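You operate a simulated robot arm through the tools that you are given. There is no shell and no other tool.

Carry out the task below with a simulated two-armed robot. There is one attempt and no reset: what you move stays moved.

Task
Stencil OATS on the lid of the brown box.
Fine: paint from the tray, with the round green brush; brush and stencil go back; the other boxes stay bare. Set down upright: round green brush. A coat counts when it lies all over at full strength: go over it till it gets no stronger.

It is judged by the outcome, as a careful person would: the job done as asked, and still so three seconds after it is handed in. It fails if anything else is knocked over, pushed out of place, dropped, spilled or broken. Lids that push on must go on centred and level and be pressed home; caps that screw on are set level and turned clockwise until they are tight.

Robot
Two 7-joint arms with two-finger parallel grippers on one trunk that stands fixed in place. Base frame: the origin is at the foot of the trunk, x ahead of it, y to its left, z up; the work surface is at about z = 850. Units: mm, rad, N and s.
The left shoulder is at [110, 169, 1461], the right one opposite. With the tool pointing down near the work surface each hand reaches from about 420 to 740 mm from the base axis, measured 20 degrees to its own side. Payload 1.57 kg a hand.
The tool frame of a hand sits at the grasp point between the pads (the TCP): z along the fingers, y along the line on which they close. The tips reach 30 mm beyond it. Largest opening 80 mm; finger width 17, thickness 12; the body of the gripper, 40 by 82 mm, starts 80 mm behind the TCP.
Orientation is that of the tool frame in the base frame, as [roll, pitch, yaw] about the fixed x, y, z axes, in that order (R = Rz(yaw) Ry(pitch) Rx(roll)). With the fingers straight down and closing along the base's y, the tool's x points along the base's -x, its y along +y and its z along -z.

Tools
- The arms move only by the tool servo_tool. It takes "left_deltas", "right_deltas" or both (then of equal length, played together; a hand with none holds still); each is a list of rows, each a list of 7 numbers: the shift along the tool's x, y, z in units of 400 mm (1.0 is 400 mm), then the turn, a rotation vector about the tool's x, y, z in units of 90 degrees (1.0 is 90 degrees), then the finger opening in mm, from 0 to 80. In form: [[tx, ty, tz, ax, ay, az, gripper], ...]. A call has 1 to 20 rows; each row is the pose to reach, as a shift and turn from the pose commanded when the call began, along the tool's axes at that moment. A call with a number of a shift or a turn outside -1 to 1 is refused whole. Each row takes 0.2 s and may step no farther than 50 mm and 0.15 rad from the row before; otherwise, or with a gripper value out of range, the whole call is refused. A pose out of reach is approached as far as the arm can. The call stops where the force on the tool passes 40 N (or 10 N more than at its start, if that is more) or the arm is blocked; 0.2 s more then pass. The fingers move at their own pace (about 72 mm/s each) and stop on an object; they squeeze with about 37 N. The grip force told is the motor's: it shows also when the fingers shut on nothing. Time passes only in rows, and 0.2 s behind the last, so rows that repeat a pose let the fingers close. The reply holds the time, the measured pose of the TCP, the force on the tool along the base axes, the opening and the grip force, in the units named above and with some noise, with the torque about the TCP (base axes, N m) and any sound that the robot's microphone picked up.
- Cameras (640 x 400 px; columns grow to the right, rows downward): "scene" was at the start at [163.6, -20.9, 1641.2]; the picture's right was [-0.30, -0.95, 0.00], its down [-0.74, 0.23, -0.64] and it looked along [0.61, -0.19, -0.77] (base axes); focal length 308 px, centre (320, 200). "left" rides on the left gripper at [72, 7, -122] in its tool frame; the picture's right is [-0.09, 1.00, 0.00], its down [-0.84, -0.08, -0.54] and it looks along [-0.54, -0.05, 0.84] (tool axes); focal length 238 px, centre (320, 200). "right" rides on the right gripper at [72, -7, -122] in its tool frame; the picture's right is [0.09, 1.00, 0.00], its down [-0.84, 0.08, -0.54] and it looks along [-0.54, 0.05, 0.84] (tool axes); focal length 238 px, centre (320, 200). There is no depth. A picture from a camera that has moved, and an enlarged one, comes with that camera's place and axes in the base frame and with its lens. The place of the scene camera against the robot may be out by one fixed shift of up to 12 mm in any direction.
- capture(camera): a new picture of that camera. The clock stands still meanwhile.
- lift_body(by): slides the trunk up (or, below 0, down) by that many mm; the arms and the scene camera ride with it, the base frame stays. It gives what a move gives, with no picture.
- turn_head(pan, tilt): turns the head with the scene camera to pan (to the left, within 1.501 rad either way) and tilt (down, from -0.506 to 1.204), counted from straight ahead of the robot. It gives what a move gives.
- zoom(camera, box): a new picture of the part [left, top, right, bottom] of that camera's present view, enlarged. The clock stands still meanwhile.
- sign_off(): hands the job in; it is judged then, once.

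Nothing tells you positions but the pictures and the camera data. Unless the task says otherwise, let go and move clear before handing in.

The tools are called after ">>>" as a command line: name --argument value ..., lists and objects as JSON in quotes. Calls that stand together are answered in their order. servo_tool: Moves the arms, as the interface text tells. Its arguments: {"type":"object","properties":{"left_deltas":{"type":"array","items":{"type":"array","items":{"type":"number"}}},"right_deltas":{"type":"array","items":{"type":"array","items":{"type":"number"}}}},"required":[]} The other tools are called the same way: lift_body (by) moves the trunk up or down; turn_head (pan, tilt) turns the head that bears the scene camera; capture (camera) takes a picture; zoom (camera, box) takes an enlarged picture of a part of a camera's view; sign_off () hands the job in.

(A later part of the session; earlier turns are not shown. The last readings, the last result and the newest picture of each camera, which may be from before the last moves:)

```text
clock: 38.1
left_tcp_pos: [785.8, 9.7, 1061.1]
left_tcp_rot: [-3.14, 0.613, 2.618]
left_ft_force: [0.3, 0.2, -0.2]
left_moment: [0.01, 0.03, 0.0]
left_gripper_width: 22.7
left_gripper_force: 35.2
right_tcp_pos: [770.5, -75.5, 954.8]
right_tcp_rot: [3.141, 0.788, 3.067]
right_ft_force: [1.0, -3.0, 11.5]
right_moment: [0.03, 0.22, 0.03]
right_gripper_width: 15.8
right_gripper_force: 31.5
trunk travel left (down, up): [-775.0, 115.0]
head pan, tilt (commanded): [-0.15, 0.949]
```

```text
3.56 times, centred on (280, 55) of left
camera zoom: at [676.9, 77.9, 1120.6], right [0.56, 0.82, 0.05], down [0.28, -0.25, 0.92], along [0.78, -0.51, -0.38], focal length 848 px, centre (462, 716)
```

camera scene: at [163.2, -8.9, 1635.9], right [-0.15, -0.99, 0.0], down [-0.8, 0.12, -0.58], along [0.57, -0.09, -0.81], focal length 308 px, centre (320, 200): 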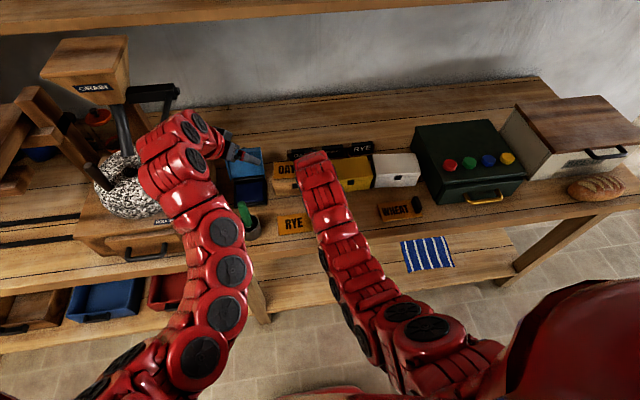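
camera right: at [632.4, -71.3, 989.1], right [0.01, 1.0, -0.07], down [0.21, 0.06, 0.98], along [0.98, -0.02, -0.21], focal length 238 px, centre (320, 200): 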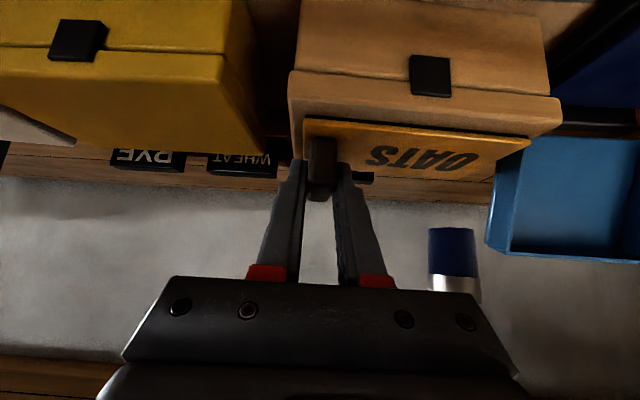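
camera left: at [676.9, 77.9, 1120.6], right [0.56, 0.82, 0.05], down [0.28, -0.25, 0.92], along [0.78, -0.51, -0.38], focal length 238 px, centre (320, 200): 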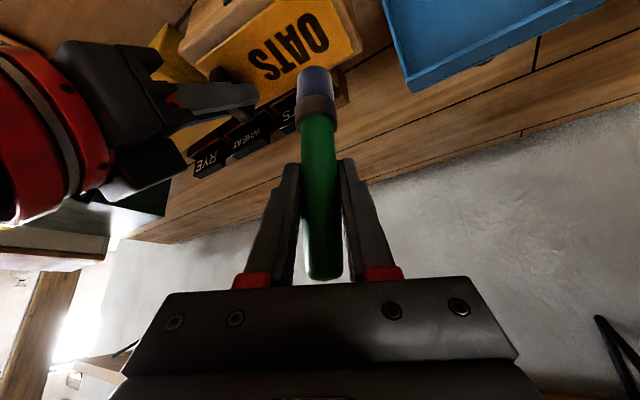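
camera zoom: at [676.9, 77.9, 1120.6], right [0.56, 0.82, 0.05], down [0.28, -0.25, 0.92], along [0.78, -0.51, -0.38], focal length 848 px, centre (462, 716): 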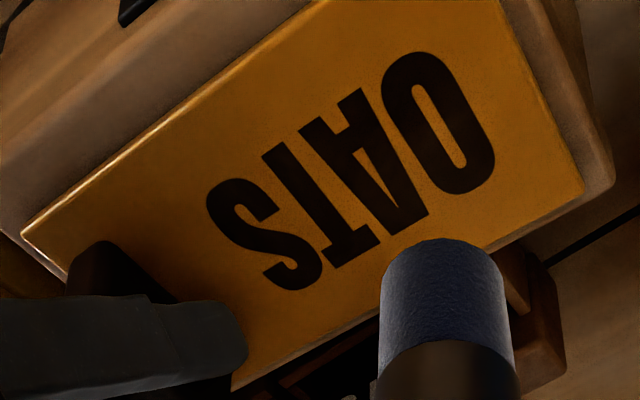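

In the left-hand frame the letters lie at O (784, 10), A (782, −7), T (782, −24) and S (781, −42), each about ±17 mm tall in x. The plate's free edge is near y +30, so I'll keep the brush centre at y ≤ 14. I'll go down over O and find contact gently.

>>> servo_tool --left_deltas '[[0.0253, -0.0025, 0.035, 0, 0, 0, 10], [0.0506, -0.0051, 0.0699, 0, 0, 0, 10], [0.0506, -0.0051, 0.0699, 0, 0, 0, 10]]'

>>> servo_tool --left_deltas '[[0.0029, 0, 0.0041, 0, 0, 0, 10], [0.0057, 0, 0.0082, 0, 0, 0, 10], [0.0057, 0, 0.0082, 0, 0, 0, 10]]'

>>> zoom --camera "left" --box '[190, 0, 370, 110]'

>>> zoom --camera "right" --box '[280, 60, 560, 235]'

```text
clock: 38.9
left_tcp_pos: [785.6, 9.0, 1026.2]
left_tcp_rot: [-3.141, 0.612, 2.618]
left_ft_force: [-0.8, 0.4, -1.0]
left_moment: [-0.02, 0.02, 0.01]
left_gripper_width: 22.7
left_gripper_force: 34.9
right_tcp_pos: [769.3, -75.9, 954.6]
right_tcp_rot: [3.14, 0.786, 3.067]
right_ft_force: [1.7, -2.7, 11.0]
right_moment: [0.0, 0.08, 0.02]
right_gripper_width: 15.8
right_gripper_force: 31.6
trunk travel left (down, up): [-775.0, 115.0]
head pan, tilt (commanded): [-0.15, 0.949]
```

```text
clock: 39.7
left_tcp_pos: [783.8, 8.9, 1022.7]
left_tcp_rot: [3.141, 0.614, 2.618]
left_ft_force: [-0.3, 0.7, -0.7]
left_moment: [-0.05, 0.0, 0.02]
left_gripper_width: 22.5
left_gripper_force: 35.3
right_tcp_pos: [768.8, -76.5, 954.3]
right_tcp_rot: [-3.141, 0.788, 3.066]
right_ft_force: [1.4, -2.6, 12.3]
right_moment: [-0.02, 0.06, -0.01]
right_gripper_width: 15.9
right_gripper_force: 31.7
trunk travel left (down, up): [-775.0, 115.0]
head pan, tilt (commanded): [-0.15, 0.949]
```

```text
3.56 times, centred on (280, 55) of left
camera zoom: at [675.6, 76.2, 1081.9], right [0.56, 0.82, 0.05], down [0.28, -0.25, 0.92], along [0.78, -0.51, -0.38], focal length 848 px, centre (462, 716)
```

zoom: 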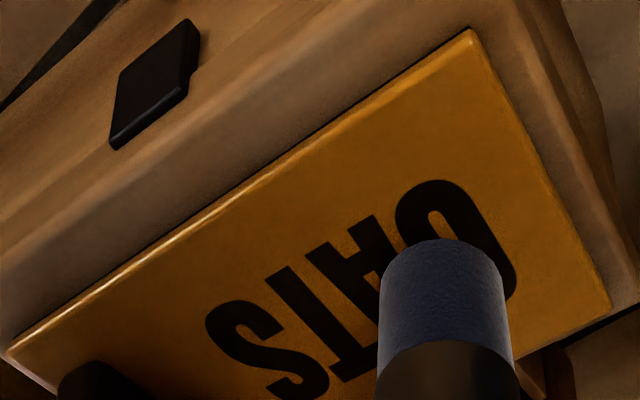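

```text
2.29 times, centred on (420, 148) of right
camera zoom: at [632.4, -71.2, 989.0], right [0.01, 1.0, -0.07], down [0.21, 0.06, 0.98], along [0.98, -0.02, -0.21], focal length 545 px, centre (91, 320)
```

zoom: 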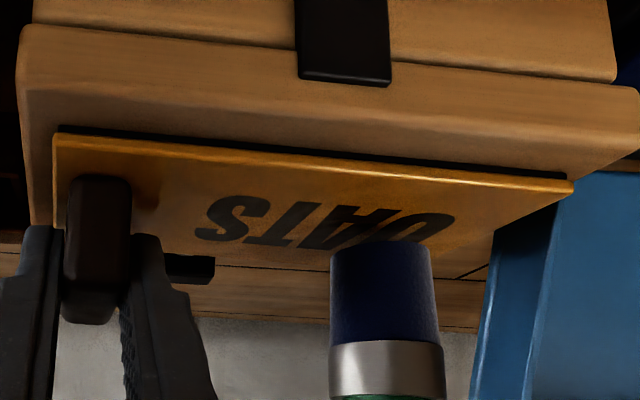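

The brush is right above O. I'll step down the last few millimetres to contact.

>>> servo_tool --left_deltas '[[0.0014, 0, 0.0021, 0, 0, 0, 10], [0.0029, 0, 0.0041, 0, 0, 0, 10], [0.0029, 0, 0.0041, 0, 0, 0, 10], [0.0029, 0, 0.0041, 0, 0, 0, 10]]'

```text
clock: 40.7
left_tcp_pos: [784.4, 7.5, 1020.0]
left_tcp_rot: [3.14, 0.612, 2.617]
left_ft_force: [-0.3, 0.5, -0.1]
left_moment: [0.01, 0.03, 0.0]
left_gripper_width: 22.6
left_gripper_force: 35.0
right_tcp_pos: [770.7, -75.9, 954.8]
right_tcp_rot: [3.141, 0.788, 3.067]
right_ft_force: [1.7, -2.9, 12.2]
right_moment: [0.0, 0.0, -0.05]
right_gripper_width: 15.7
right_gripper_force: 31.6
trunk travel left (down, up): [-775.0, 115.0]
head pan, tilt (commanded): [-0.15, 0.949]
```

>>> servo_tool --left_deltas '[[0.0014, 0, 0.0021, 0, 0, 0, 10], [0.0029, 0, 0.0041, 0, 0, 0, 10], [0.0029, 0, 0.0041, 0, 0, 0, 10], [0.0029, 0, 0.0041, 0, 0, 0, 10]]'

```text
clock: 41.7
left_tcp_pos: [785.1, 8.3, 1018.8]
left_tcp_rot: [3.141, 0.613, 2.619]
left_ft_force: [-0.9, 0.0, -1.2]
left_moment: [0.04, -0.02, -0.01]
left_gripper_width: 22.7
left_gripper_force: 35.4
right_tcp_pos: [769.2, -76.2, 954.7]
right_tcp_rot: [3.141, 0.787, 3.066]
right_ft_force: [0.9, -1.3, 12.7]
right_moment: [-0.03, -0.03, -0.02]
right_gripper_width: 16.0
right_gripper_force: 31.2
trunk travel left (down, up): [-775.0, 115.0]
head pan, tilt (commanded): [-0.15, 0.949]
```

>>> servo_tool --left_deltas '[[0.0014, 0, 0.0021, 0, 0, 0, 10], [0.0029, 0, 0.0041, 0, 0, 0, 10], [0.0029, 0, 0.0041, 0, 0, 0, 10], [0.0029, 0, 0.0041, 0, 0, 0, 10]]'

>>> zoom --camera "right" --box '[280, 60, 560, 235]'

```text
clock: 42.7
left_tcp_pos: [783.4, 8.8, 1016.3]
left_tcp_rot: [-3.141, 0.613, 2.619]
left_ft_force: [0.3, 0.0, -0.7]
left_moment: [0.01, -0.01, 0.0]
left_gripper_width: 22.7
left_gripper_force: 35.5
right_tcp_pos: [770.5, -76.2, 954.7]
right_tcp_rot: [3.141, 0.785, 3.066]
right_ft_force: [1.0, -1.4, 11.8]
right_moment: [0.0, -0.05, -0.04]
right_gripper_width: 15.8
right_gripper_force: 31.1
trunk travel left (down, up): [-775.0, 115.0]
head pan, tilt (commanded): [-0.15, 0.949]
```

```text
2.29 times, centred on (420, 148) of right
camera zoom: at [632.3, -71.1, 989.0], right [0.01, 1.0, -0.07], down [0.21, 0.06, 0.98], along [0.98, -0.02, -0.21], focal length 545 px, centre (91, 320)
```

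zoom: 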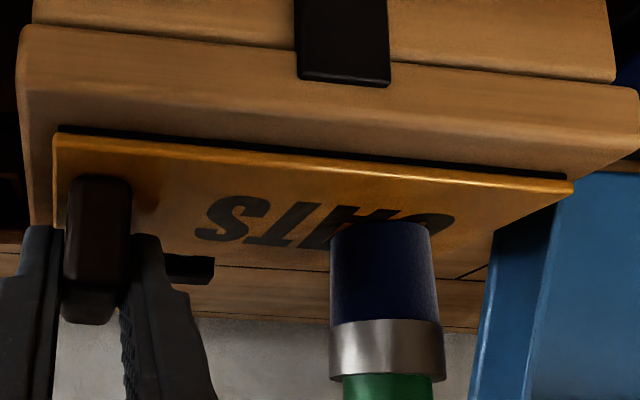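

>>> servo_tool --left_deltas '[[0.0014, 0, 0.0021, 0, 0, 0, 10], [0.0029, 0, 0.0041, 0, 0, 0, 10], [0.0029, 0, 0.0041, 0, 0, 0, 10], [0.0029, 0, 0.0041, 0, 0, 0, 10]]'

```text
clock: 43.7
left_tcp_pos: [783.8, 8.6, 1016.4]
left_tcp_rot: [-3.141, 0.613, 2.617]
left_ft_force: [-0.4, 2.3, 7.7]
left_moment: [0.12, 0.05, -0.04]
left_gripper_width: 22.5
left_gripper_force: 35.2
right_tcp_pos: [768.3, -75.8, 954.1]
right_tcp_rot: [3.139, 0.786, 3.067]
right_ft_force: [3.4, -2.3, 8.2]
right_moment: [-0.06, -0.31, -0.09]
right_gripper_width: 16.0
right_gripper_force: 31.3
trunk travel left (down, up): [-775.0, 115.0]
head pan, tilt (commanded): [-0.15, 0.949]
```

Contact at about 8 N on O. I'll lift a little to see what it laid down before choosing how to stroke.

>>> servo_tool --left_deltas '[[0, 0, 0, 0, 0, 0, 10], [0, 0, 0, 0, 0, 0, 10], [-0.0144, 0, -0.0205, 0, 0, 0, 10], [-0.0431, 0, -0.0614, 0, 0, 0, 10], [-0.0431, 0, -0.0614, 0, 0, 0, 10]]'

>>> zoom --camera "left" --box '[190, 0, 370, 110]'

>>> zoom --camera "right" --box '[280, 60, 560, 235]'

```text
clock: 44.9
left_tcp_pos: [783.6, 7.5, 1044.9]
left_tcp_rot: [-3.14, 0.611, 2.617]
left_ft_force: [-0.5, 0.3, -0.8]
left_moment: [-0.02, 0.0, -0.01]
left_gripper_width: 22.9
left_gripper_force: 35.0
right_tcp_pos: [770.9, -76.0, 952.6]
right_tcp_rot: [3.141, 0.788, 3.066]
right_ft_force: [0.1, -0.8, 10.9]
right_moment: [-0.01, 0.05, -0.04]
right_gripper_width: 15.7
right_gripper_force: 31.2
trunk travel left (down, up): [-775.0, 115.0]
head pan, tilt (commanded): [-0.15, 0.949]
```

```text
3.56 times, centred on (280, 55) of left
camera zoom: at [674.1, 75.7, 1104.4], right [0.56, 0.82, 0.05], down [0.29, -0.25, 0.92], along [0.78, -0.51, -0.38], focal length 848 px, centre (462, 716)
```

zoom: 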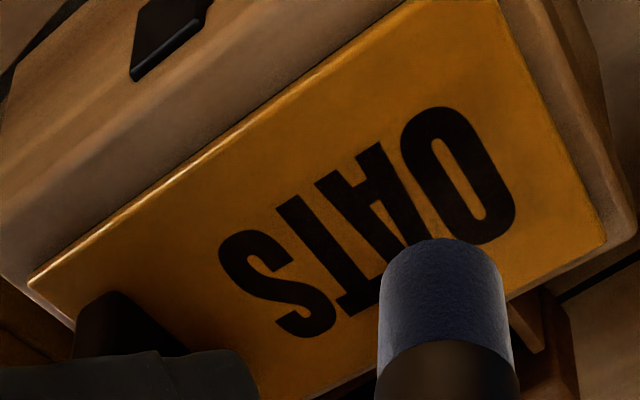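

```text
2.29 times, centred on (420, 148) of right
camera zoom: at [632.2, -71.1, 989.0], right [0.01, 1.0, -0.07], down [0.21, 0.06, 0.98], along [0.98, -0.02, -0.21], focal length 545 px, centre (91, 320)
```

zoom: 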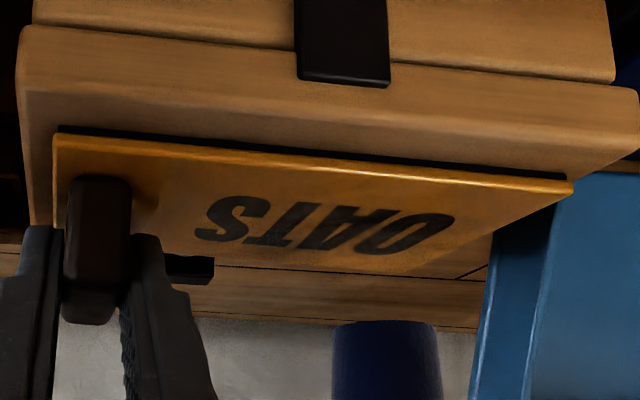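

The letters look black on the plate either way, so coverage can't be seen through it. I'll make steady overlapping strokes along the word, starting with the near row, and watch the forces.

>>> servo_tool --left_deltas '[[0.0485, -0.006, 0.027, 0, 0, 0, 10], [0.0558, -0.006, 0.0373, 0, 0, 0, 10], [0.063, -0.006, 0.0475, 0, 0, 0, 10], [0.063, -0.006, 0.0475, 0, 0, 0, 10], [0.0551, -0.0259, 0.053, 0, 0, 0, 10], [0.0473, -0.0458, 0.0585, 0, 0, 0, 10], [0.0394, -0.0658, 0.064, 0, 0, 0, 10], [0.0315, -0.0857, 0.0695, 0, 0, 0, 10], [0.0237, -0.1056, 0.075, 0, 0, 0, 10], [0.0158, -0.1255, 0.0805, 0, 0, 0, 10], [0.0158, -0.1255, 0.0805, 0, 0, 0, 10]]'

>>> capture --camera "left"

>>> capture --camera "right"

```text
clock: 47.3
left_tcp_pos: [771.6, -39.1, 1015.8]
left_tcp_rot: [3.14, 0.615, 2.62]
left_ft_force: [-1.5, 13.8, 21.4]
left_moment: [0.65, 0.13, 0.02]
left_gripper_width: 22.9
left_gripper_force: 35.4
right_tcp_pos: [770.1, -75.6, 954.6]
right_tcp_rot: [-3.138, 0.784, 3.068]
right_ft_force: [8.9, -9.3, -1.2]
right_moment: [0.16, -0.29, -0.12]
right_gripper_width: 15.9
right_gripper_force: 31.4
trunk travel left (down, up): [-775.0, 115.0]
head pan, tilt (commanded): [-0.15, 0.949]
```

```text
taken
camera left: at [661.7, 27.9, 1075.2], right [0.56, 0.83, 0.05], down [0.28, -0.25, 0.93], along [0.78, -0.5, -0.38], focal length 238 px, centre (320, 200)
```

left: 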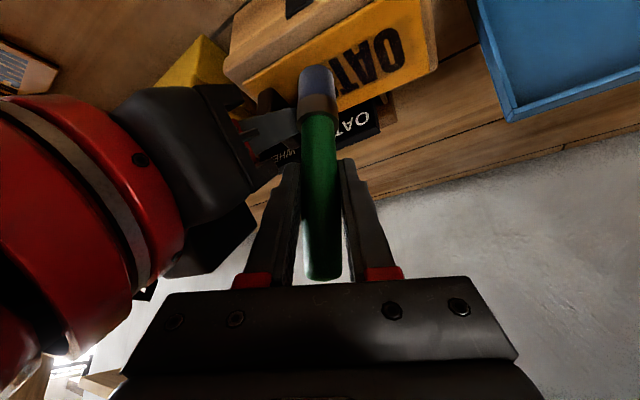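

```text
taken
camera right: at [631.9, -70.9, 989.0], right [0.01, 1.0, -0.07], down [0.21, 0.06, 0.97], along [0.98, -0.02, -0.21], focal length 238 px, centre (320, 200)
```

right: 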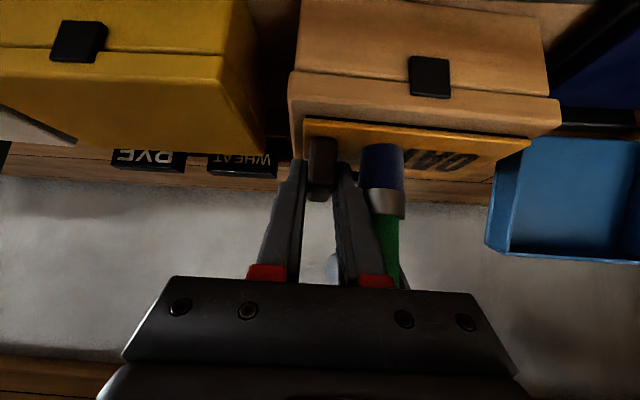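

The press rose to about 21 N at the S end with noticeable drag, more than I want. I'll ease up about 1.3 mm here and read it again.

>>> servo_tool --left_deltas '[[-0.0019, 0, -0.0027, 0, 0, 0, 10], [-0.0019, 0, -0.0027, 0, 0, 0, 10], [-0.0019, 0, -0.0027, 0, 0, 0, 10]]'

>>> zoom --camera "right" --box '[280, 60, 560, 235]'

```text
clock: 48.1
left_tcp_pos: [769.9, -40.0, 1016.2]
left_tcp_rot: [3.14, 0.612, 2.618]
left_ft_force: [8.5, 17.4, 9.3]
left_moment: [0.68, -0.44, 0.13]
left_gripper_width: 23.0
left_gripper_force: 35.0
right_tcp_pos: [769.0, -75.6, 954.8]
right_tcp_rot: [-3.14, 0.786, 3.067]
right_ft_force: [-7.1, -13.6, 7.3]
right_moment: [0.41, -0.01, 0.13]
right_gripper_width: 15.8
right_gripper_force: 31.2
trunk travel left (down, up): [-775.0, 115.0]
head pan, tilt (commanded): [-0.15, 0.949]
```

```text
2.29 times, centred on (420, 148) of right
camera zoom: at [631.8, -71.1, 989.0], right [0.01, 1.0, -0.07], down [0.21, 0.06, 0.97], along [0.98, -0.02, -0.21], focal length 545 px, centre (91, 320)
```

zoom: 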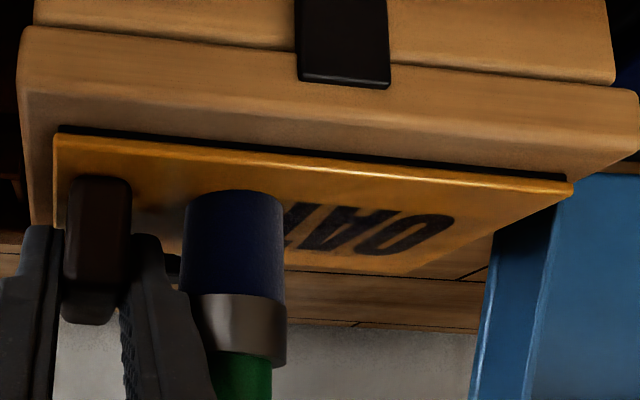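

The brush is brushing against the right hand's finger at the S end, so that row must stop about 6 mm sooner. I'll lift off and move away from the finger, then come down again at v≈−21 with a lighter press.

>>> servo_tool --left_deltas '[[-0.003, 0.007, -0.012, 0, 0, 0, 10], [-0.0087, 0.0136, -0.0235, 0, 0, 0, 10], [-0.0087, 0.0136, -0.0235, 0, 0, 0, 10]]'

>>> zoom --camera "right" --box '[280, 60, 560, 235]'

>>> zoom --camera "left" --box '[210, 0, 450, 150]'

```text
clock: 48.9
left_tcp_pos: [772.2, -39.3, 1026.0]
left_tcp_rot: [-3.137, 0.613, 2.614]
left_ft_force: [0.5, 0.3, -1.2]
left_moment: [0.0, 0.01, -0.01]
left_gripper_width: 22.9
left_gripper_force: 35.2
right_tcp_pos: [771.2, -76.2, 954.1]
right_tcp_rot: [3.139, 0.787, 3.067]
right_ft_force: [2.5, -4.9, 8.8]
right_moment: [-0.09, 0.17, 0.0]
right_gripper_width: 15.8
right_gripper_force: 31.5
trunk travel left (down, up): [-775.0, 115.0]
head pan, tilt (commanded): [-0.15, 0.949]
```

```text
2.29 times, centred on (420, 148) of right
camera zoom: at [633.1, -71.3, 988.9], right [0.01, 1.0, -0.06], down [0.21, 0.06, 0.98], along [0.98, -0.02, -0.21], focal length 545 px, centre (91, 320)
```

zoom: 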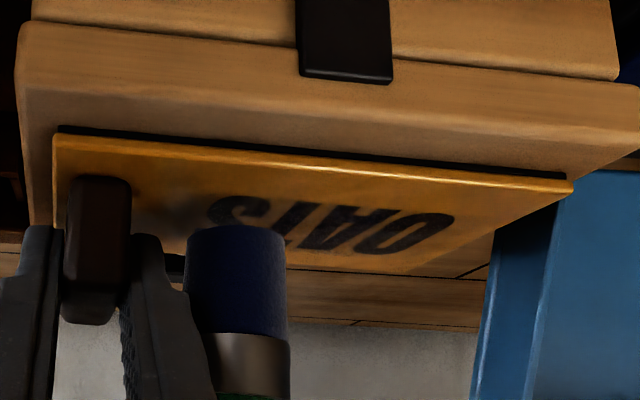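

```text
2.67 times, centred on (330, 75) of left
camera zoom: at [663.2, 29.4, 1085.2], right [0.57, 0.82, 0.05], down [0.28, -0.25, 0.93], along [0.77, -0.51, -0.38], focal length 636 px, centre (293, 533)
```

zoom: 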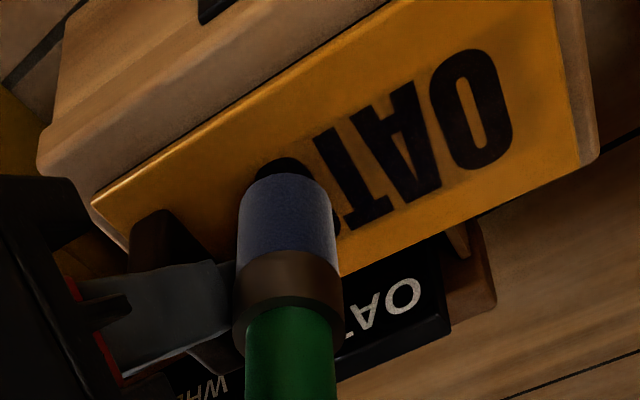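

>>> servo_tool --left_deltas '[[0, 0, 0, 0, 0, 0, 10], [0, 0, 0, 0, 0, 0, 10]]'

>>> zoom --camera "left" --box '[210, 0, 450, 150]'

>>> zoom --camera "right" --box '[280, 60, 560, 235]'

```text
clock: 49.5
left_tcp_pos: [772.5, -36.1, 1026.4]
left_tcp_rot: [-3.139, 0.612, 2.618]
left_ft_force: [0.4, 0.6, 0.2]
left_moment: [0.0, -0.01, 0.02]
left_gripper_width: 22.8
left_gripper_force: 34.9
right_tcp_pos: [769.7, -75.7, 954.0]
right_tcp_rot: [3.138, 0.787, 3.066]
right_ft_force: [3.5, -3.0, 10.1]
right_moment: [0.03, 0.06, -0.05]
right_gripper_width: 15.7
right_gripper_force: 31.5
trunk travel left (down, up): [-775.0, 115.0]
head pan, tilt (commanded): [-0.15, 0.949]
```

```text
2.67 times, centred on (330, 75) of left
camera zoom: at [663.4, 31.5, 1085.1], right [0.56, 0.82, 0.05], down [0.28, -0.25, 0.92], along [0.78, -0.51, -0.38], focal length 636 px, centre (293, 533)
```

zoom: 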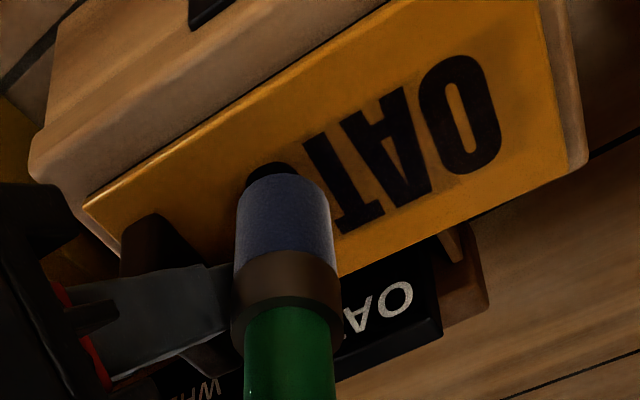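

```text
2.29 times, centred on (420, 148) of right
camera zoom: at [633.0, -71.1, 988.9], right [0.01, 1.0, -0.06], down [0.21, 0.06, 0.98], along [0.98, -0.02, -0.21], focal length 545 px, centre (91, 320)
```

zoom: 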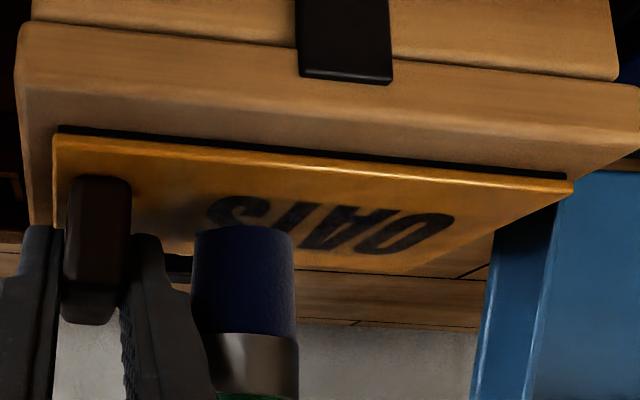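

The lag has settled and the brush now stands clear of the finger. I'll touch down at S and stroke back toward O along the near row, at z≈1014.7.

>>> servo_tool --left_deltas '[[0.0074, 0, 0.0105, 0, 0, 0, 10], [0.0148, 0, 0.0211, 0, 0, 0, 10], [0.0148, 0, 0.0211, 0, 0, 0, 10], [0.0218, 0.0177, 0.0162, 0, 0, 0, 10], [0.0287, 0.0353, 0.0113, 0, 0, 0, 10], [0.0357, 0.053, 0.0064, 0, 0, 0, 10], [0.0427, 0.0706, 0.0015, 0, 0, 0, 10], [0.0496, 0.0883, -0.0034, 0, 0, 0, 10], [0.0566, 0.1059, -0.0083, 0, 0, 0, 10], [0.0566, 0.1059, -0.0083, 0, 0, 0, 10]]'

>>> zoom --camera "left" --box '[150, 0, 390, 150]'

>>> zoom --camera "right" --box '[280, 60, 560, 235]'

```text
clock: 51.7
left_tcp_pos: [774.6, 10.5, 1016.0]
left_tcp_rot: [-3.141, 0.612, 2.618]
left_ft_force: [0.3, -0.3, -1.3]
left_moment: [-0.01, -0.02, 0.0]
left_gripper_width: 22.5
left_gripper_force: 35.2
right_tcp_pos: [770.1, -76.8, 954.4]
right_tcp_rot: [3.141, 0.787, 3.068]
right_ft_force: [4.1, 0.0, 12.5]
right_moment: [-0.01, -0.08, -0.06]
right_gripper_width: 15.7
right_gripper_force: 30.7
trunk travel left (down, up): [-775.0, 115.0]
head pan, tilt (commanded): [-0.15, 0.949]
```

```text
2.67 times, centred on (270, 75) of left
camera zoom: at [665.8, 79.3, 1075.8], right [0.56, 0.82, 0.05], down [0.28, -0.25, 0.92], along [0.78, -0.51, -0.38], focal length 636 px, centre (453, 533)
```

zoom: 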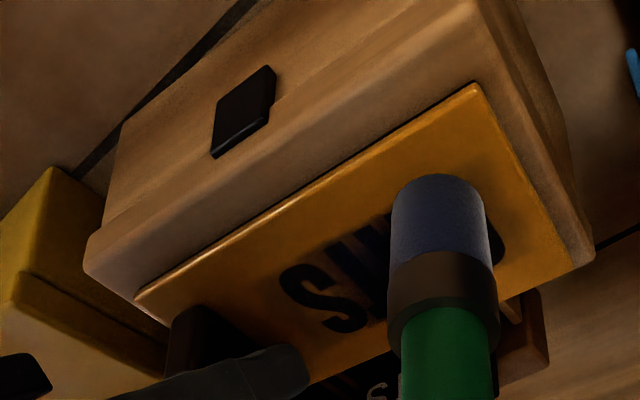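

```text
2.29 times, centred on (420, 148) of right
camera zoom: at [632.6, -71.0, 988.9], right [0.01, 1.0, -0.07], down [0.21, 0.06, 0.98], along [0.98, -0.02, -0.21], focal length 545 px, centre (91, 320)
```

zoom: 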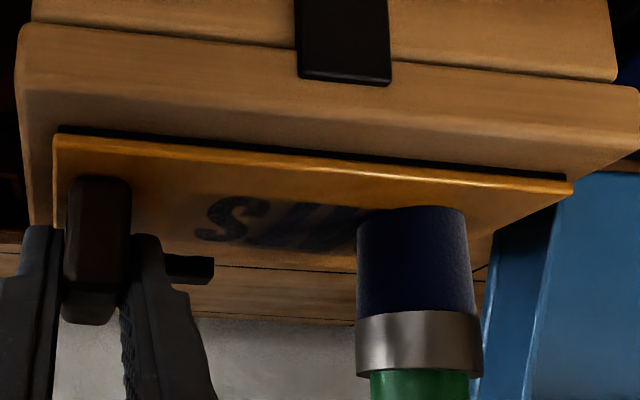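

Paint shows on the plate now, so coverage can be followed by eye, and the O end lost contact because the surface slopes down slightly that way. I'll stroke back with a slope correction and return along the middle row.

>>> servo_tool --left_deltas '[[0.0014, 0, 0.002, 0, 0, 0, 10], [0.0014, 0, 0.002, 0, 0, 0, 10], [-0.0058, -0.0177, 0.0066, 0, 0, 0, 10], [-0.013, -0.0353, 0.0112, 0, 0, 0, 10], [-0.0202, -0.053, 0.0158, 0, 0, 0, 10], [-0.0273, -0.0706, 0.0203, 0, 0, 0, 10], [-0.0345, -0.0883, 0.0249, 0, 0, 0, 10], [-0.0417, -0.1059, 0.0295, 0, 0, 0, 10], [-0.0417, -0.1059, 0.0295, 0, 0, 0, 10], [-0.0555, -0.1005, 0.0392, 0, 0, 0, 10], [-0.0555, -0.1005, 0.0392, 0, 0, 0, 10]]'

>>> zoom --camera "right" --box '[280, 60, 560, 235]'

```text
clock: 54.1
left_tcp_pos: [776.4, -38.9, 1016.2]
left_tcp_rot: [-3.141, 0.611, 2.619]
left_ft_force: [-0.5, -1.9, 4.9]
left_moment: [-0.25, 0.12, -0.01]
left_gripper_width: 22.5
left_gripper_force: 35.3
right_tcp_pos: [768.2, -75.8, 954.6]
right_tcp_rot: [3.139, 0.787, 3.068]
right_ft_force: [5.6, 0.1, 9.4]
right_moment: [-0.17, -0.02, -0.2]
right_gripper_width: 15.9
right_gripper_force: 31.4
trunk travel left (down, up): [-775.0, 115.0]
head pan, tilt (commanded): [-0.15, 0.949]
```

```text
2.29 times, centred on (420, 148) of right
camera zoom: at [632.1, -71.1, 988.9], right [0.01, 1.0, -0.06], down [0.21, 0.06, 0.98], along [0.98, -0.02, -0.21], focal length 545 px, centre (91, 320)
```

zoom: 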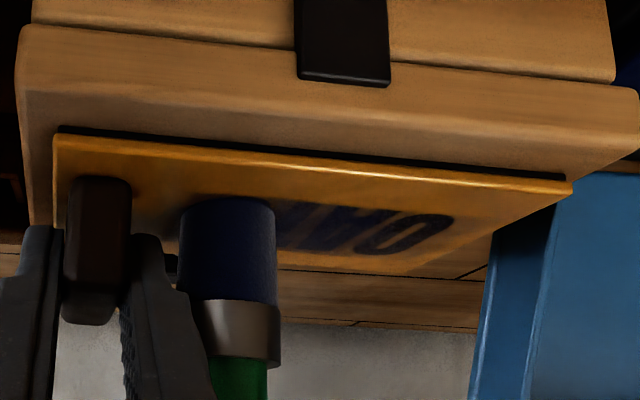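

The stroke reads well at about 6 N. I'll continue: middle row from S to O, then step across and stroke back from O to S.

>>> servo_tool --left_deltas '[[0.0073, 0.018, -0.0047, 0, 0, 0, 10], [0.0147, 0.036, -0.0094, 0, 0, 0, 10], [0.022, 0.054, -0.0141, 0, 0, 0, 10], [0.0293, 0.0719, -0.0187, 0, 0, 0, 10], [0.0367, 0.0899, -0.0234, 0, 0, 0, 10], [0.044, 0.1079, -0.0281, 0, 0, 0, 10], [0.044, 0.1079, -0.0281, 0, 0, 0, 10], [0.0312, 0.1155, -0.0191, 0, 0, 0, 10], [0.0312, 0.1155, -0.0191, 0, 0, 0, 10], [0.0236, 0.0968, -0.0142, 0, 0, 0, 10], [0.0159, 0.078, -0.0093, 0, 0, 0, 10], [0.0083, 0.0593, -0.0045, 0, 0, 0, 10], [0.0007, 0.0406, 0.0004, 0, 0, 0, 10], [-0.007, 0.0218, 0.0053, 0, 0, 0, 10], [-0.0146, 0.0031, 0.0102, 0, 0, 0, 10], [-0.0146, 0.0031, 0.0102, 0, 0, 0, 10], [-0.0275, 0.0108, 0.0193, 0, 0, 0, 10], [-0.0275, 0.0108, 0.0193, 0, 0, 0, 10]]'

>>> zoom --camera "right" --box '[280, 60, 560, 235]'

>>> zoom --camera "left" --box '[210, 0, 450, 150]'

```text
clock: 57.9
left_tcp_pos: [791.8, -42.3, 1015.7]
left_tcp_rot: [-3.14, 0.613, 2.618]
left_ft_force: [-2.9, -2.7, 13.4]
left_moment: [-0.24, 0.25, -0.03]
left_gripper_width: 23.0
left_gripper_force: 35.1
right_tcp_pos: [769.7, -75.9, 955.0]
right_tcp_rot: [3.141, 0.784, 3.066]
right_ft_force: [4.5, 1.5, 0.4]
right_moment: [-0.16, 0.09, -0.26]
right_gripper_width: 15.9
right_gripper_force: 31.6
trunk travel left (down, up): [-775.0, 115.0]
head pan, tilt (commanded): [-0.15, 0.949]
```

```text
2.29 times, centred on (420, 148) of right
camera zoom: at [632.0, -71.1, 988.9], right [0.01, 1.0, -0.06], down [0.21, 0.06, 0.98], along [0.98, -0.02, -0.21], focal length 545 px, centre (91, 320)
```

zoom: 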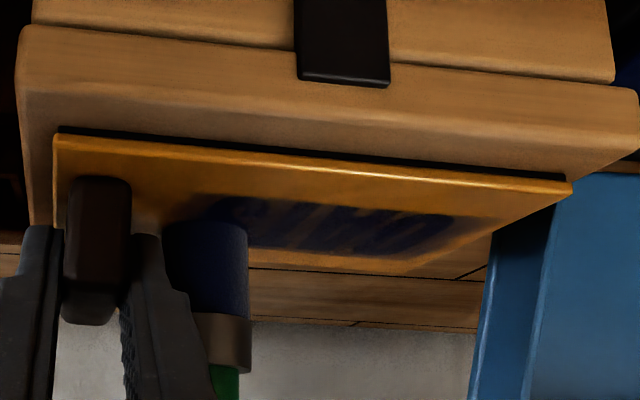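

```text
2.67 times, centred on (330, 75) of left
camera zoom: at [682.8, 26.2, 1074.9], right [0.56, 0.82, 0.05], down [0.28, -0.25, 0.93], along [0.78, -0.51, -0.38], focal length 636 px, centre (293, 533)
```

zoom: 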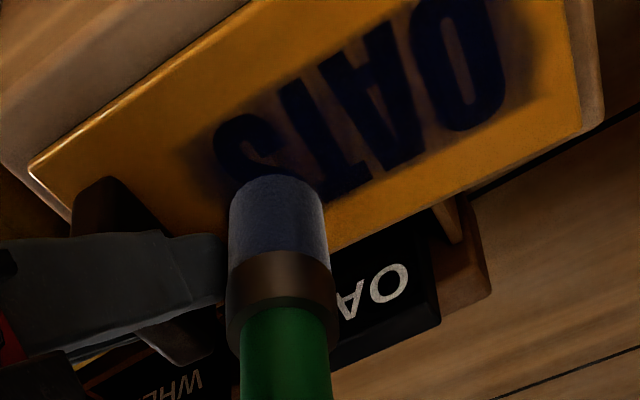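

Paint is building nicely to navy inside the letters. I'll run the far row from S to O, then lift to look and dip again.

>>> servo_tool --left_deltas '[[0.0076, 0.0187, -0.0055, 0, 0, 0, 10], [0.0153, 0.0375, -0.0105, 0, 0, 0, 10], [0.0229, 0.0562, -0.0148, 0, 0, 0, 10], [0.0305, 0.0749, -0.0196, 0, 0, 0, 10], [0.0382, 0.0937, -0.0244, 0, 0, 0, 10], [0.0458, 0.1124, -0.0293, 0, 0, 0, 10], [0.0458, 0.1124, -0.0293, 0, 0, 0, 10], [0.0458, 0.1124, -0.0293, 0, 0, 0, 10], [0.0171, 0.1124, -0.0702, 0, 0, 0, 10], [-0.0115, 0.1124, -0.111, 0, 0, 0, 10], [-0.0115, 0.1124, -0.111, 0, 0, 0, 10], [-0.0115, 0.1124, -0.111, 0, 0, 0, 10]]'

>>> zoom --camera "right" --box '[280, 60, 560, 235]'

>>> zoom --camera "left" --box '[150, 0, 390, 150]'

>>> zoom --camera "scene" --box '[220, 120, 380, 220]'

```text
clock: 60.5
left_tcp_pos: [796.8, 10.6, 1054.3]
left_tcp_rot: [-3.141, 0.612, 2.617]
left_ft_force: [-1.2, 0.5, -0.4]
left_moment: [-0.04, -0.01, 0.02]
left_gripper_width: 22.9
left_gripper_force: 35.7
right_tcp_pos: [771.2, -76.3, 953.2]
right_tcp_rot: [3.141, 0.788, 3.067]
right_ft_force: [-2.4, 0.6, 6.5]
right_moment: [0.0, 0.08, 0.06]
right_gripper_width: 15.4
right_gripper_force: 31.0
trunk travel left (down, up): [-775.0, 115.0]
head pan, tilt (commanded): [-0.15, 0.949]
```

```text
2.29 times, centred on (420, 148) of right
camera zoom: at [632.6, -71.1, 988.9], right [0.01, 1.0, -0.07], down [0.21, 0.06, 0.98], along [0.98, -0.02, -0.21], focal length 545 px, centre (91, 320)
```

zoom: 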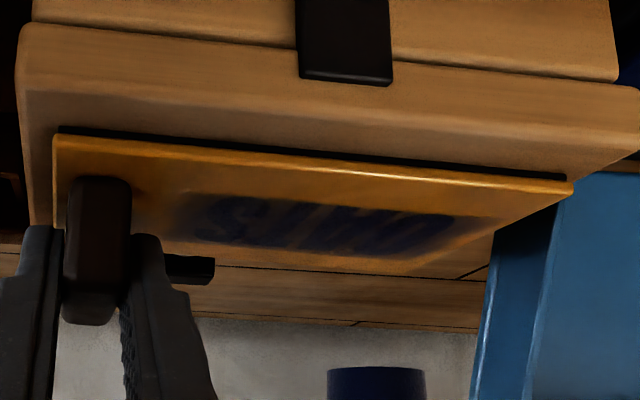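

```text
2.67 times, centred on (270, 75) of left
camera zoom: at [686.7, 78.8, 1114.3], right [0.56, 0.82, 0.05], down [0.28, -0.25, 0.92], along [0.78, -0.51, -0.38], focal length 636 px, centre (453, 533)
```

zoom: 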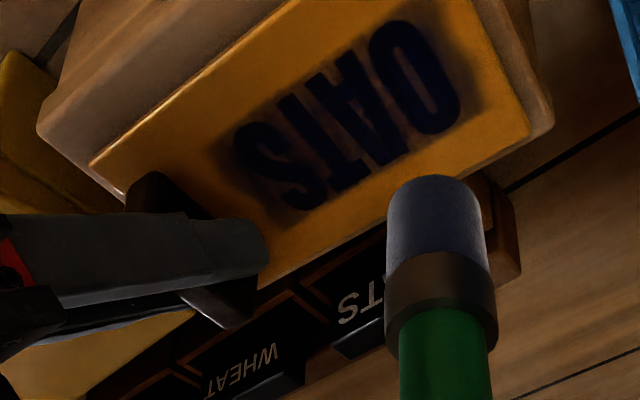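

```text
4.00 times, centred on (300, 170) of scene
camera zoom: at [160.9, -8.9, 1636.2], right [-0.15, -0.99, 0.0], down [-0.8, 0.12, -0.58], along [0.58, -0.09, -0.81], focal length 1234 px, centre (400, 320)
```

zoom: 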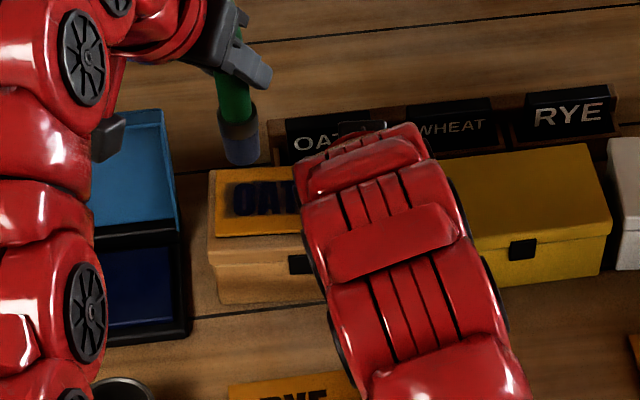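

The coat is laying down over all four letters. I'll go back to the tray for more paint at (750, 118), at the known contact height.

>>> servo_tool --left_deltas '[[0.0639, 0.0595, -0.0447, 0, 0, 0, 10], [0.1277, 0.119, -0.0895, 0, 0, 0, 10], [0.1916, 0.1785, -0.1342, 0, 0, 0, 10], [0.2323, 0.1785, -0.0762, 0, 0, 0, 10], [0.273, 0.1785, -0.0182, 0, 0, 0, 10], [0.3136, 0.1785, 0.0398, 0, 0, 0, 10], [0.3136, 0.1785, 0.0398, 0, 0, 0, 10], [0.32, 0.1785, 0.049, 0, 0, 0, 10], [0.3259, 0.1785, 0.0574, 0, 0, 0, 10], [0.3259, 0.1785, 0.0574, 0, 0, 0, 10], [0.3259, 0.1785, 0.0574, 0, 0, 0, 10], [0.3259, 0.1785, 0.0574, 0, 0, 0, 10]]'

>>> zoom --camera "left" --box '[230, 0, 450, 140]'

>>> zoom --camera "right" --box '[280, 60, 560, 235]'

```text
clock: 63.1
left_tcp_pos: [751.2, 117.2, 959.9]
left_tcp_rot: [3.141, 0.611, 2.617]
left_ft_force: [0.7, 0.7, -0.9]
left_moment: [0.02, 0.02, -0.02]
left_gripper_width: 22.6
left_gripper_force: 35.5
right_tcp_pos: [769.8, -76.4, 954.0]
right_tcp_rot: [3.141, 0.786, 3.065]
right_ft_force: [0.5, -0.2, 7.7]
right_moment: [0.03, -0.1, 0.01]
right_gripper_width: 16.0
right_gripper_force: 31.5
trunk travel left (down, up): [-775.0, 115.0]
head pan, tilt (commanded): [-0.15, 0.949]
```

```text
2.86 times, centred on (340, 70) of left
camera zoom: at [642.7, 186.0, 1020.0], right [0.56, 0.82, 0.05], down [0.28, -0.25, 0.92], along [0.78, -0.51, -0.38], focal length 681 px, centre (263, 571)
```

zoom: 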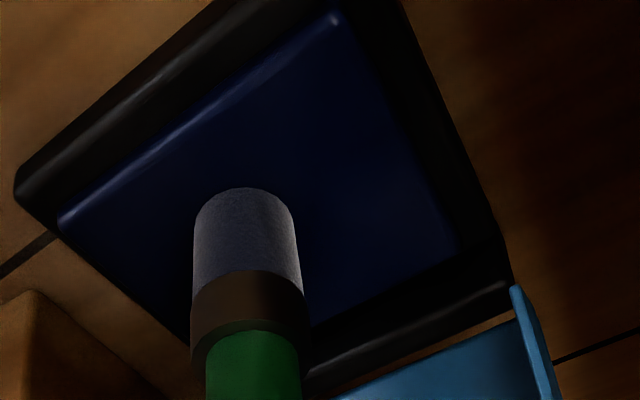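

```text
2.29 times, centred on (420, 148) of right
camera zoom: at [632.6, -71.1, 988.8], right [0.01, 1.0, -0.07], down [0.21, 0.06, 0.98], along [0.98, -0.02, -0.21], focal length 545 px, centre (91, 320)
```

zoom: 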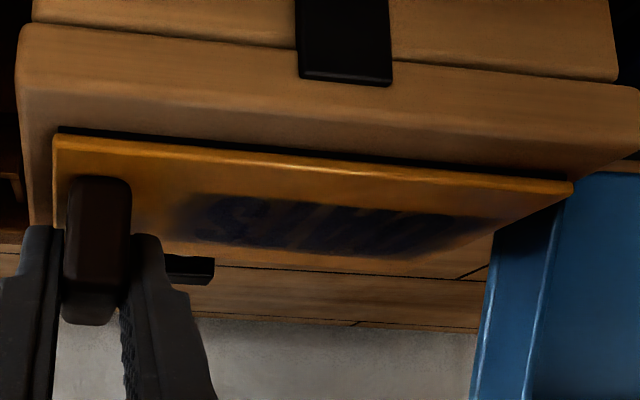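

>>> servo_tool --left_deltas '[[0.0014, 0, 0.002, 0, 0, 0, 10], [0.0022, 0, 0.0031, 0, 0, 0, 10], [0.0022, 0, 0.0031, 0, 0, 0, 10], [0.0022, 0, 0.0031, 0, 0, 0, 10]]'

```text
clock: 64.1
left_tcp_pos: [751.5, 118.4, 960.7]
left_tcp_rot: [3.141, 0.614, 2.618]
left_ft_force: [1.4, 0.4, 9.0]
left_moment: [-0.01, -0.14, 0.0]
left_gripper_width: 22.7
left_gripper_force: 34.8
right_tcp_pos: [770.5, -75.9, 953.2]
right_tcp_rot: [-3.141, 0.787, 3.066]
right_ft_force: [3.5, -0.6, 4.8]
right_moment: [0.0, -0.27, -0.02]
right_gripper_width: 15.8
right_gripper_force: 31.3
trunk travel left (down, up): [-775.0, 115.0]
head pan, tilt (commanded): [-0.15, 0.949]
```

Contact with the pad again at about 9 N. I'll let it load for a moment, then carry the brush to the O end of the far row and touch down, checking the force there.

>>> servo_tool --left_deltas '[[0, 0, 0, 0, 0, 0, 10], [0, 0, 0, 0, 0, 0, 10], [-0.0445, 0, -0.0635, 0, 0, 0, 10], [-0.089, 0, -0.127, 0, 0, 0, 10], [-0.1335, 0, -0.1904, 0, 0, 0, 10], [-0.1973, -0.0595, -0.1457, 0, 0, 0, 10], [-0.2612, -0.119, -0.101, 0, 0, 0, 10], [-0.325, -0.1785, -0.0563, 0, 0, 0, 10], [-0.325, -0.1785, -0.0563, 0, 0, 0, 10], [-0.301, -0.1785, -0.0219, 0, 0, 0, 10], [-0.277, -0.1785, 0.0125, 0, 0, 0, 10], [-0.2705, -0.1785, 0.0217, 0, 0, 0, 10], [-0.2705, -0.1785, 0.0217, 0, 0, 0, 10], [-0.2705, -0.1785, 0.0217, 0, 0, 0, 10]]'

>>> zoom --camera "right" --box '[280, 60, 560, 235]'

>>> zoom --camera "left" --box '[150, 0, 390, 150]'

```text
clock: 67.1
left_tcp_pos: [795.9, 8.2, 1015.9]
left_tcp_rot: [3.139, 0.617, 2.618]
left_ft_force: [-0.1, -0.9, 11.6]
left_moment: [-0.07, -0.1, 0.05]
left_gripper_width: 22.5
left_gripper_force: 35.8
right_tcp_pos: [770.0, -75.1, 954.5]
right_tcp_rot: [-3.142, 0.785, 3.068]
right_ft_force: [3.0, 0.3, 3.7]
right_moment: [-0.03, -0.19, -0.07]
right_gripper_width: 16.0
right_gripper_force: 31.5
trunk travel left (down, up): [-775.0, 115.0]
head pan, tilt (commanded): [-0.15, 0.949]
```

```text
2.29 times, centred on (420, 148) of right
camera zoom: at [632.3, -71.1, 988.9], right [0.01, 1.0, -0.07], down [0.21, 0.06, 0.98], along [0.98, -0.02, -0.21], focal length 545 px, centre (91, 320)
```

zoom: 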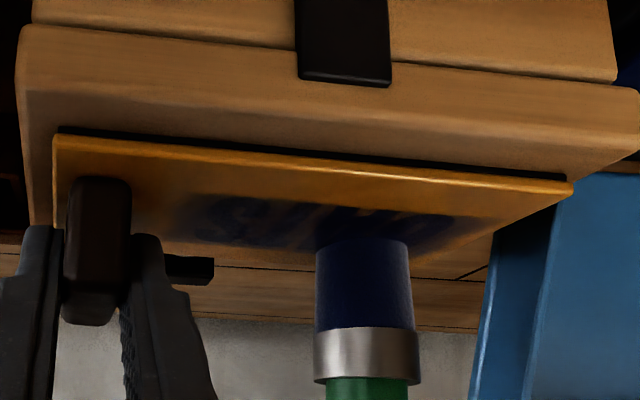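

```text
2.67 times, centred on (270, 75) of left
camera zoom: at [686.9, 76.7, 1074.5], right [0.56, 0.82, 0.05], down [0.28, -0.25, 0.93], along [0.78, -0.51, -0.37], focal length 636 px, centre (453, 533)
```

zoom: 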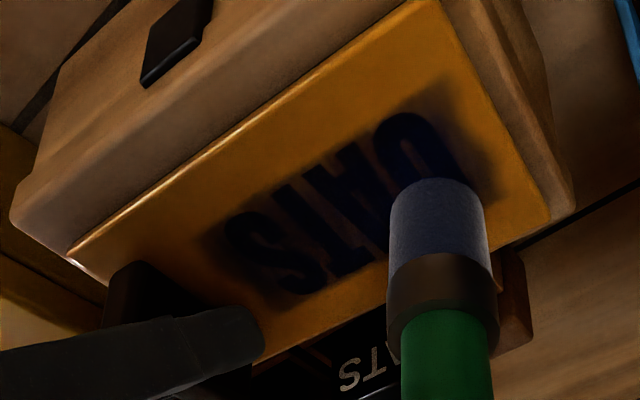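

Contact at about 12 N at the O end of the far row. I'll do the second coat: far row from O to S, then back S to O at u≈+5.

>>> servo_tool --left_deltas '[[-0.0006, 0, -0.0008, 0, 0, 0, 10], [-0.0071, -0.0161, 0.0034, 0, 0, 0, 10], [-0.0137, -0.0321, 0.0076, 0, 0, 0, 10], [-0.0202, -0.0482, 0.0118, 0, 0, 0, 10], [-0.0267, -0.0643, 0.0159, 0, 0, 0, 10], [-0.0332, -0.0804, 0.0201, 0, 0, 0, 10], [-0.0398, -0.0964, 0.0243, 0, 0, 0, 10], [-0.0463, -0.1125, 0.0285, 0, 0, 0, 10], [-0.0463, -0.1125, 0.0285, 0, 0, 0, 10], [-0.0353, -0.1191, 0.0208, 0, 0, 0, 10], [-0.0353, -0.1191, 0.0208, 0, 0, 0, 10], [-0.0287, -0.103, 0.0166, 0, 0, 0, 10], [-0.0222, -0.0869, 0.0124, 0, 0, 0, 10], [-0.0156, -0.0708, 0.0082, 0, 0, 0, 10], [-0.0091, -0.0547, 0.004, 0, 0, 0, 10], [-0.0025, -0.0386, -0.0002, 0, 0, 0, 10], [0.004, -0.0225, -0.0044, 0, 0, 0, 10], [0.0106, -0.0064, -0.0086, 0, 0, 0, 10], [0.0106, -0.0064, -0.0086, 0, 0, 0, 10]]'

>>> zoom --camera "right" --box '[280, 60, 560, 235]'

>>> zoom --camera "left" --box '[150, 0, 390, 150]'

```text
clock: 71.1
left_tcp_pos: [790.3, 9.7, 1016.5]
left_tcp_rot: [3.14, 0.612, 2.617]
left_ft_force: [-0.1, -3.3, 9.9]
left_moment: [-0.31, -0.02, 0.0]
left_gripper_width: 22.6
left_gripper_force: 35.0
right_tcp_pos: [769.3, -76.3, 954.3]
right_tcp_rot: [3.141, 0.785, 3.067]
right_ft_force: [-1.2, 1.9, -1.7]
right_moment: [0.01, 0.04, 0.07]
right_gripper_width: 15.7
right_gripper_force: 31.6
trunk travel left (down, up): [-775.0, 115.0]
head pan, tilt (commanded): [-0.15, 0.949]
```

```text
2.29 times, centred on (420, 148) of right
camera zoom: at [632.2, -71.1, 988.8], right [0.01, 1.0, -0.06], down [0.21, 0.06, 0.98], along [0.98, -0.02, -0.21], focal length 545 px, centre (91, 320)
```

zoom: 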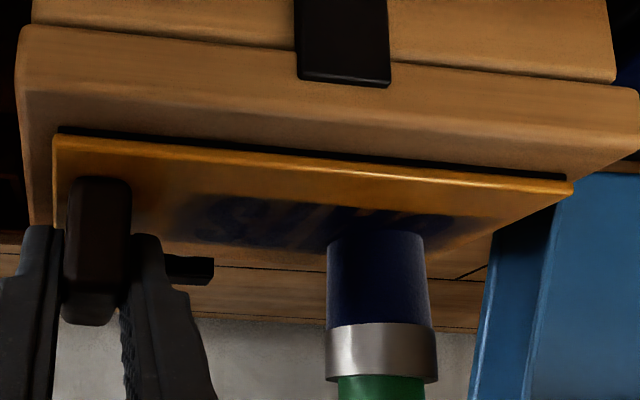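

```text
2.67 times, centred on (270, 75) of left
camera zoom: at [680.9, 77.9, 1074.8], right [0.56, 0.82, 0.05], down [0.28, -0.25, 0.92], along [0.78, -0.51, -0.38], focal length 636 px, centre (453, 533)
```

zoom: 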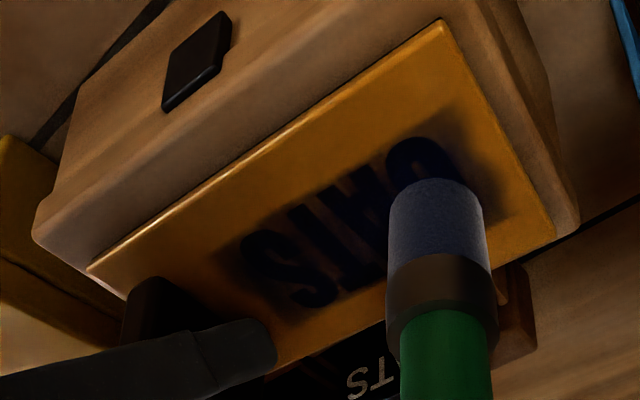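

>>> servo_tool --left_deltas '[[0.0129, -0.0077, -0.0091, 0, 0, 0, 10], [0.0063, -0.0238, -0.0049, 0, 0, 0, 10], [-0.0002, -0.0399, -0.0007, 0, 0, 0, 10], [-0.0068, -0.056, 0.0035, 0, 0, 0, 10], [-0.0133, -0.072, 0.0077, 0, 0, 0, 10], [-0.0199, -0.0881, 0.0119, 0, 0, 0, 10], [-0.0264, -0.1042, 0.0161, 0, 0, 0, 10], [-0.033, -0.1203, 0.0203, 0, 0, 0, 10], [-0.033, -0.1203, 0.0203, 0, 0, 0, 10], [-0.0183, -0.1234, 0.0101, 0, 0, 0, 10], [-0.0183, -0.1234, 0.0101, 0, 0, 0, 10], [-0.012, -0.1079, 0.0061, 0, 0, 0, 10], [-0.0057, -0.0925, 0.0021, 0, 0, 0, 10], [0.0006, -0.077, -0.0019, 0, 0, 0, 10], [0.0068, -0.0616, -0.0059, 0, 0, 0, 10], [0.0131, -0.0461, -0.01, 0, 0, 0, 10], [0.0194, -0.0306, -0.014, 0, 0, 0, 10], [0.0257, -0.0152, -0.018, 0, 0, 0, 10], [0.0257, -0.0152, -0.018, 0, 0, 0, 10]]'

>>> zoom --camera "right" --box '[280, 60, 560, 235]'

>>> zoom --camera "left" --box '[150, 0, 390, 150]'

```text
clock: 75.1
left_tcp_pos: [776.0, 10.8, 1015.7]
left_tcp_rot: [-3.14, 0.614, 2.617]
left_ft_force: [-1.3, -2.4, 9.7]
left_moment: [-0.23, 0.02, -0.02]
left_gripper_width: 22.7
left_gripper_force: 35.7
right_tcp_pos: [768.8, -76.8, 953.2]
right_tcp_rot: [3.141, 0.786, 3.066]
right_ft_force: [0.7, 2.7, -0.3]
right_moment: [-0.02, -0.08, 0.05]
right_gripper_width: 15.7
right_gripper_force: 31.2
trunk travel left (down, up): [-775.0, 115.0]
head pan, tilt (commanded): [-0.15, 0.949]
```

```text
2.29 times, centred on (420, 148) of right
camera zoom: at [632.3, -71.1, 988.8], right [0.01, 1.0, -0.07], down [0.21, 0.06, 0.98], along [0.98, -0.02, -0.21], focal length 545 px, centre (91, 320)
```

zoom: 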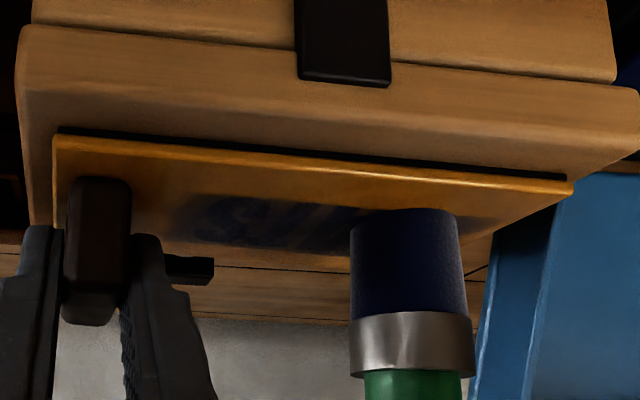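

```text
2.67 times, centred on (270, 75) of left
camera zoom: at [667.0, 79.2, 1074.5], right [0.56, 0.82, 0.05], down [0.28, -0.25, 0.93], along [0.78, -0.51, -0.38], focal length 636 px, centre (453, 533)
```

zoom: 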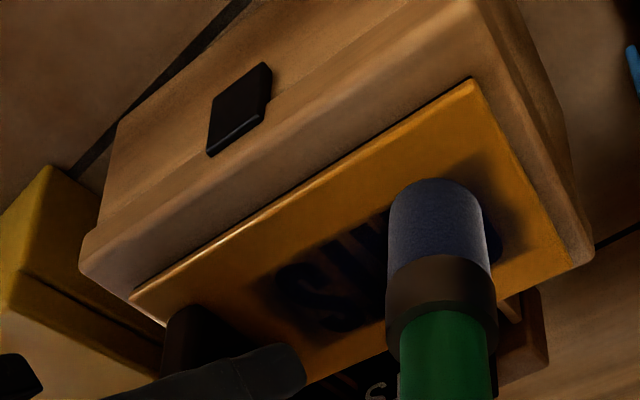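

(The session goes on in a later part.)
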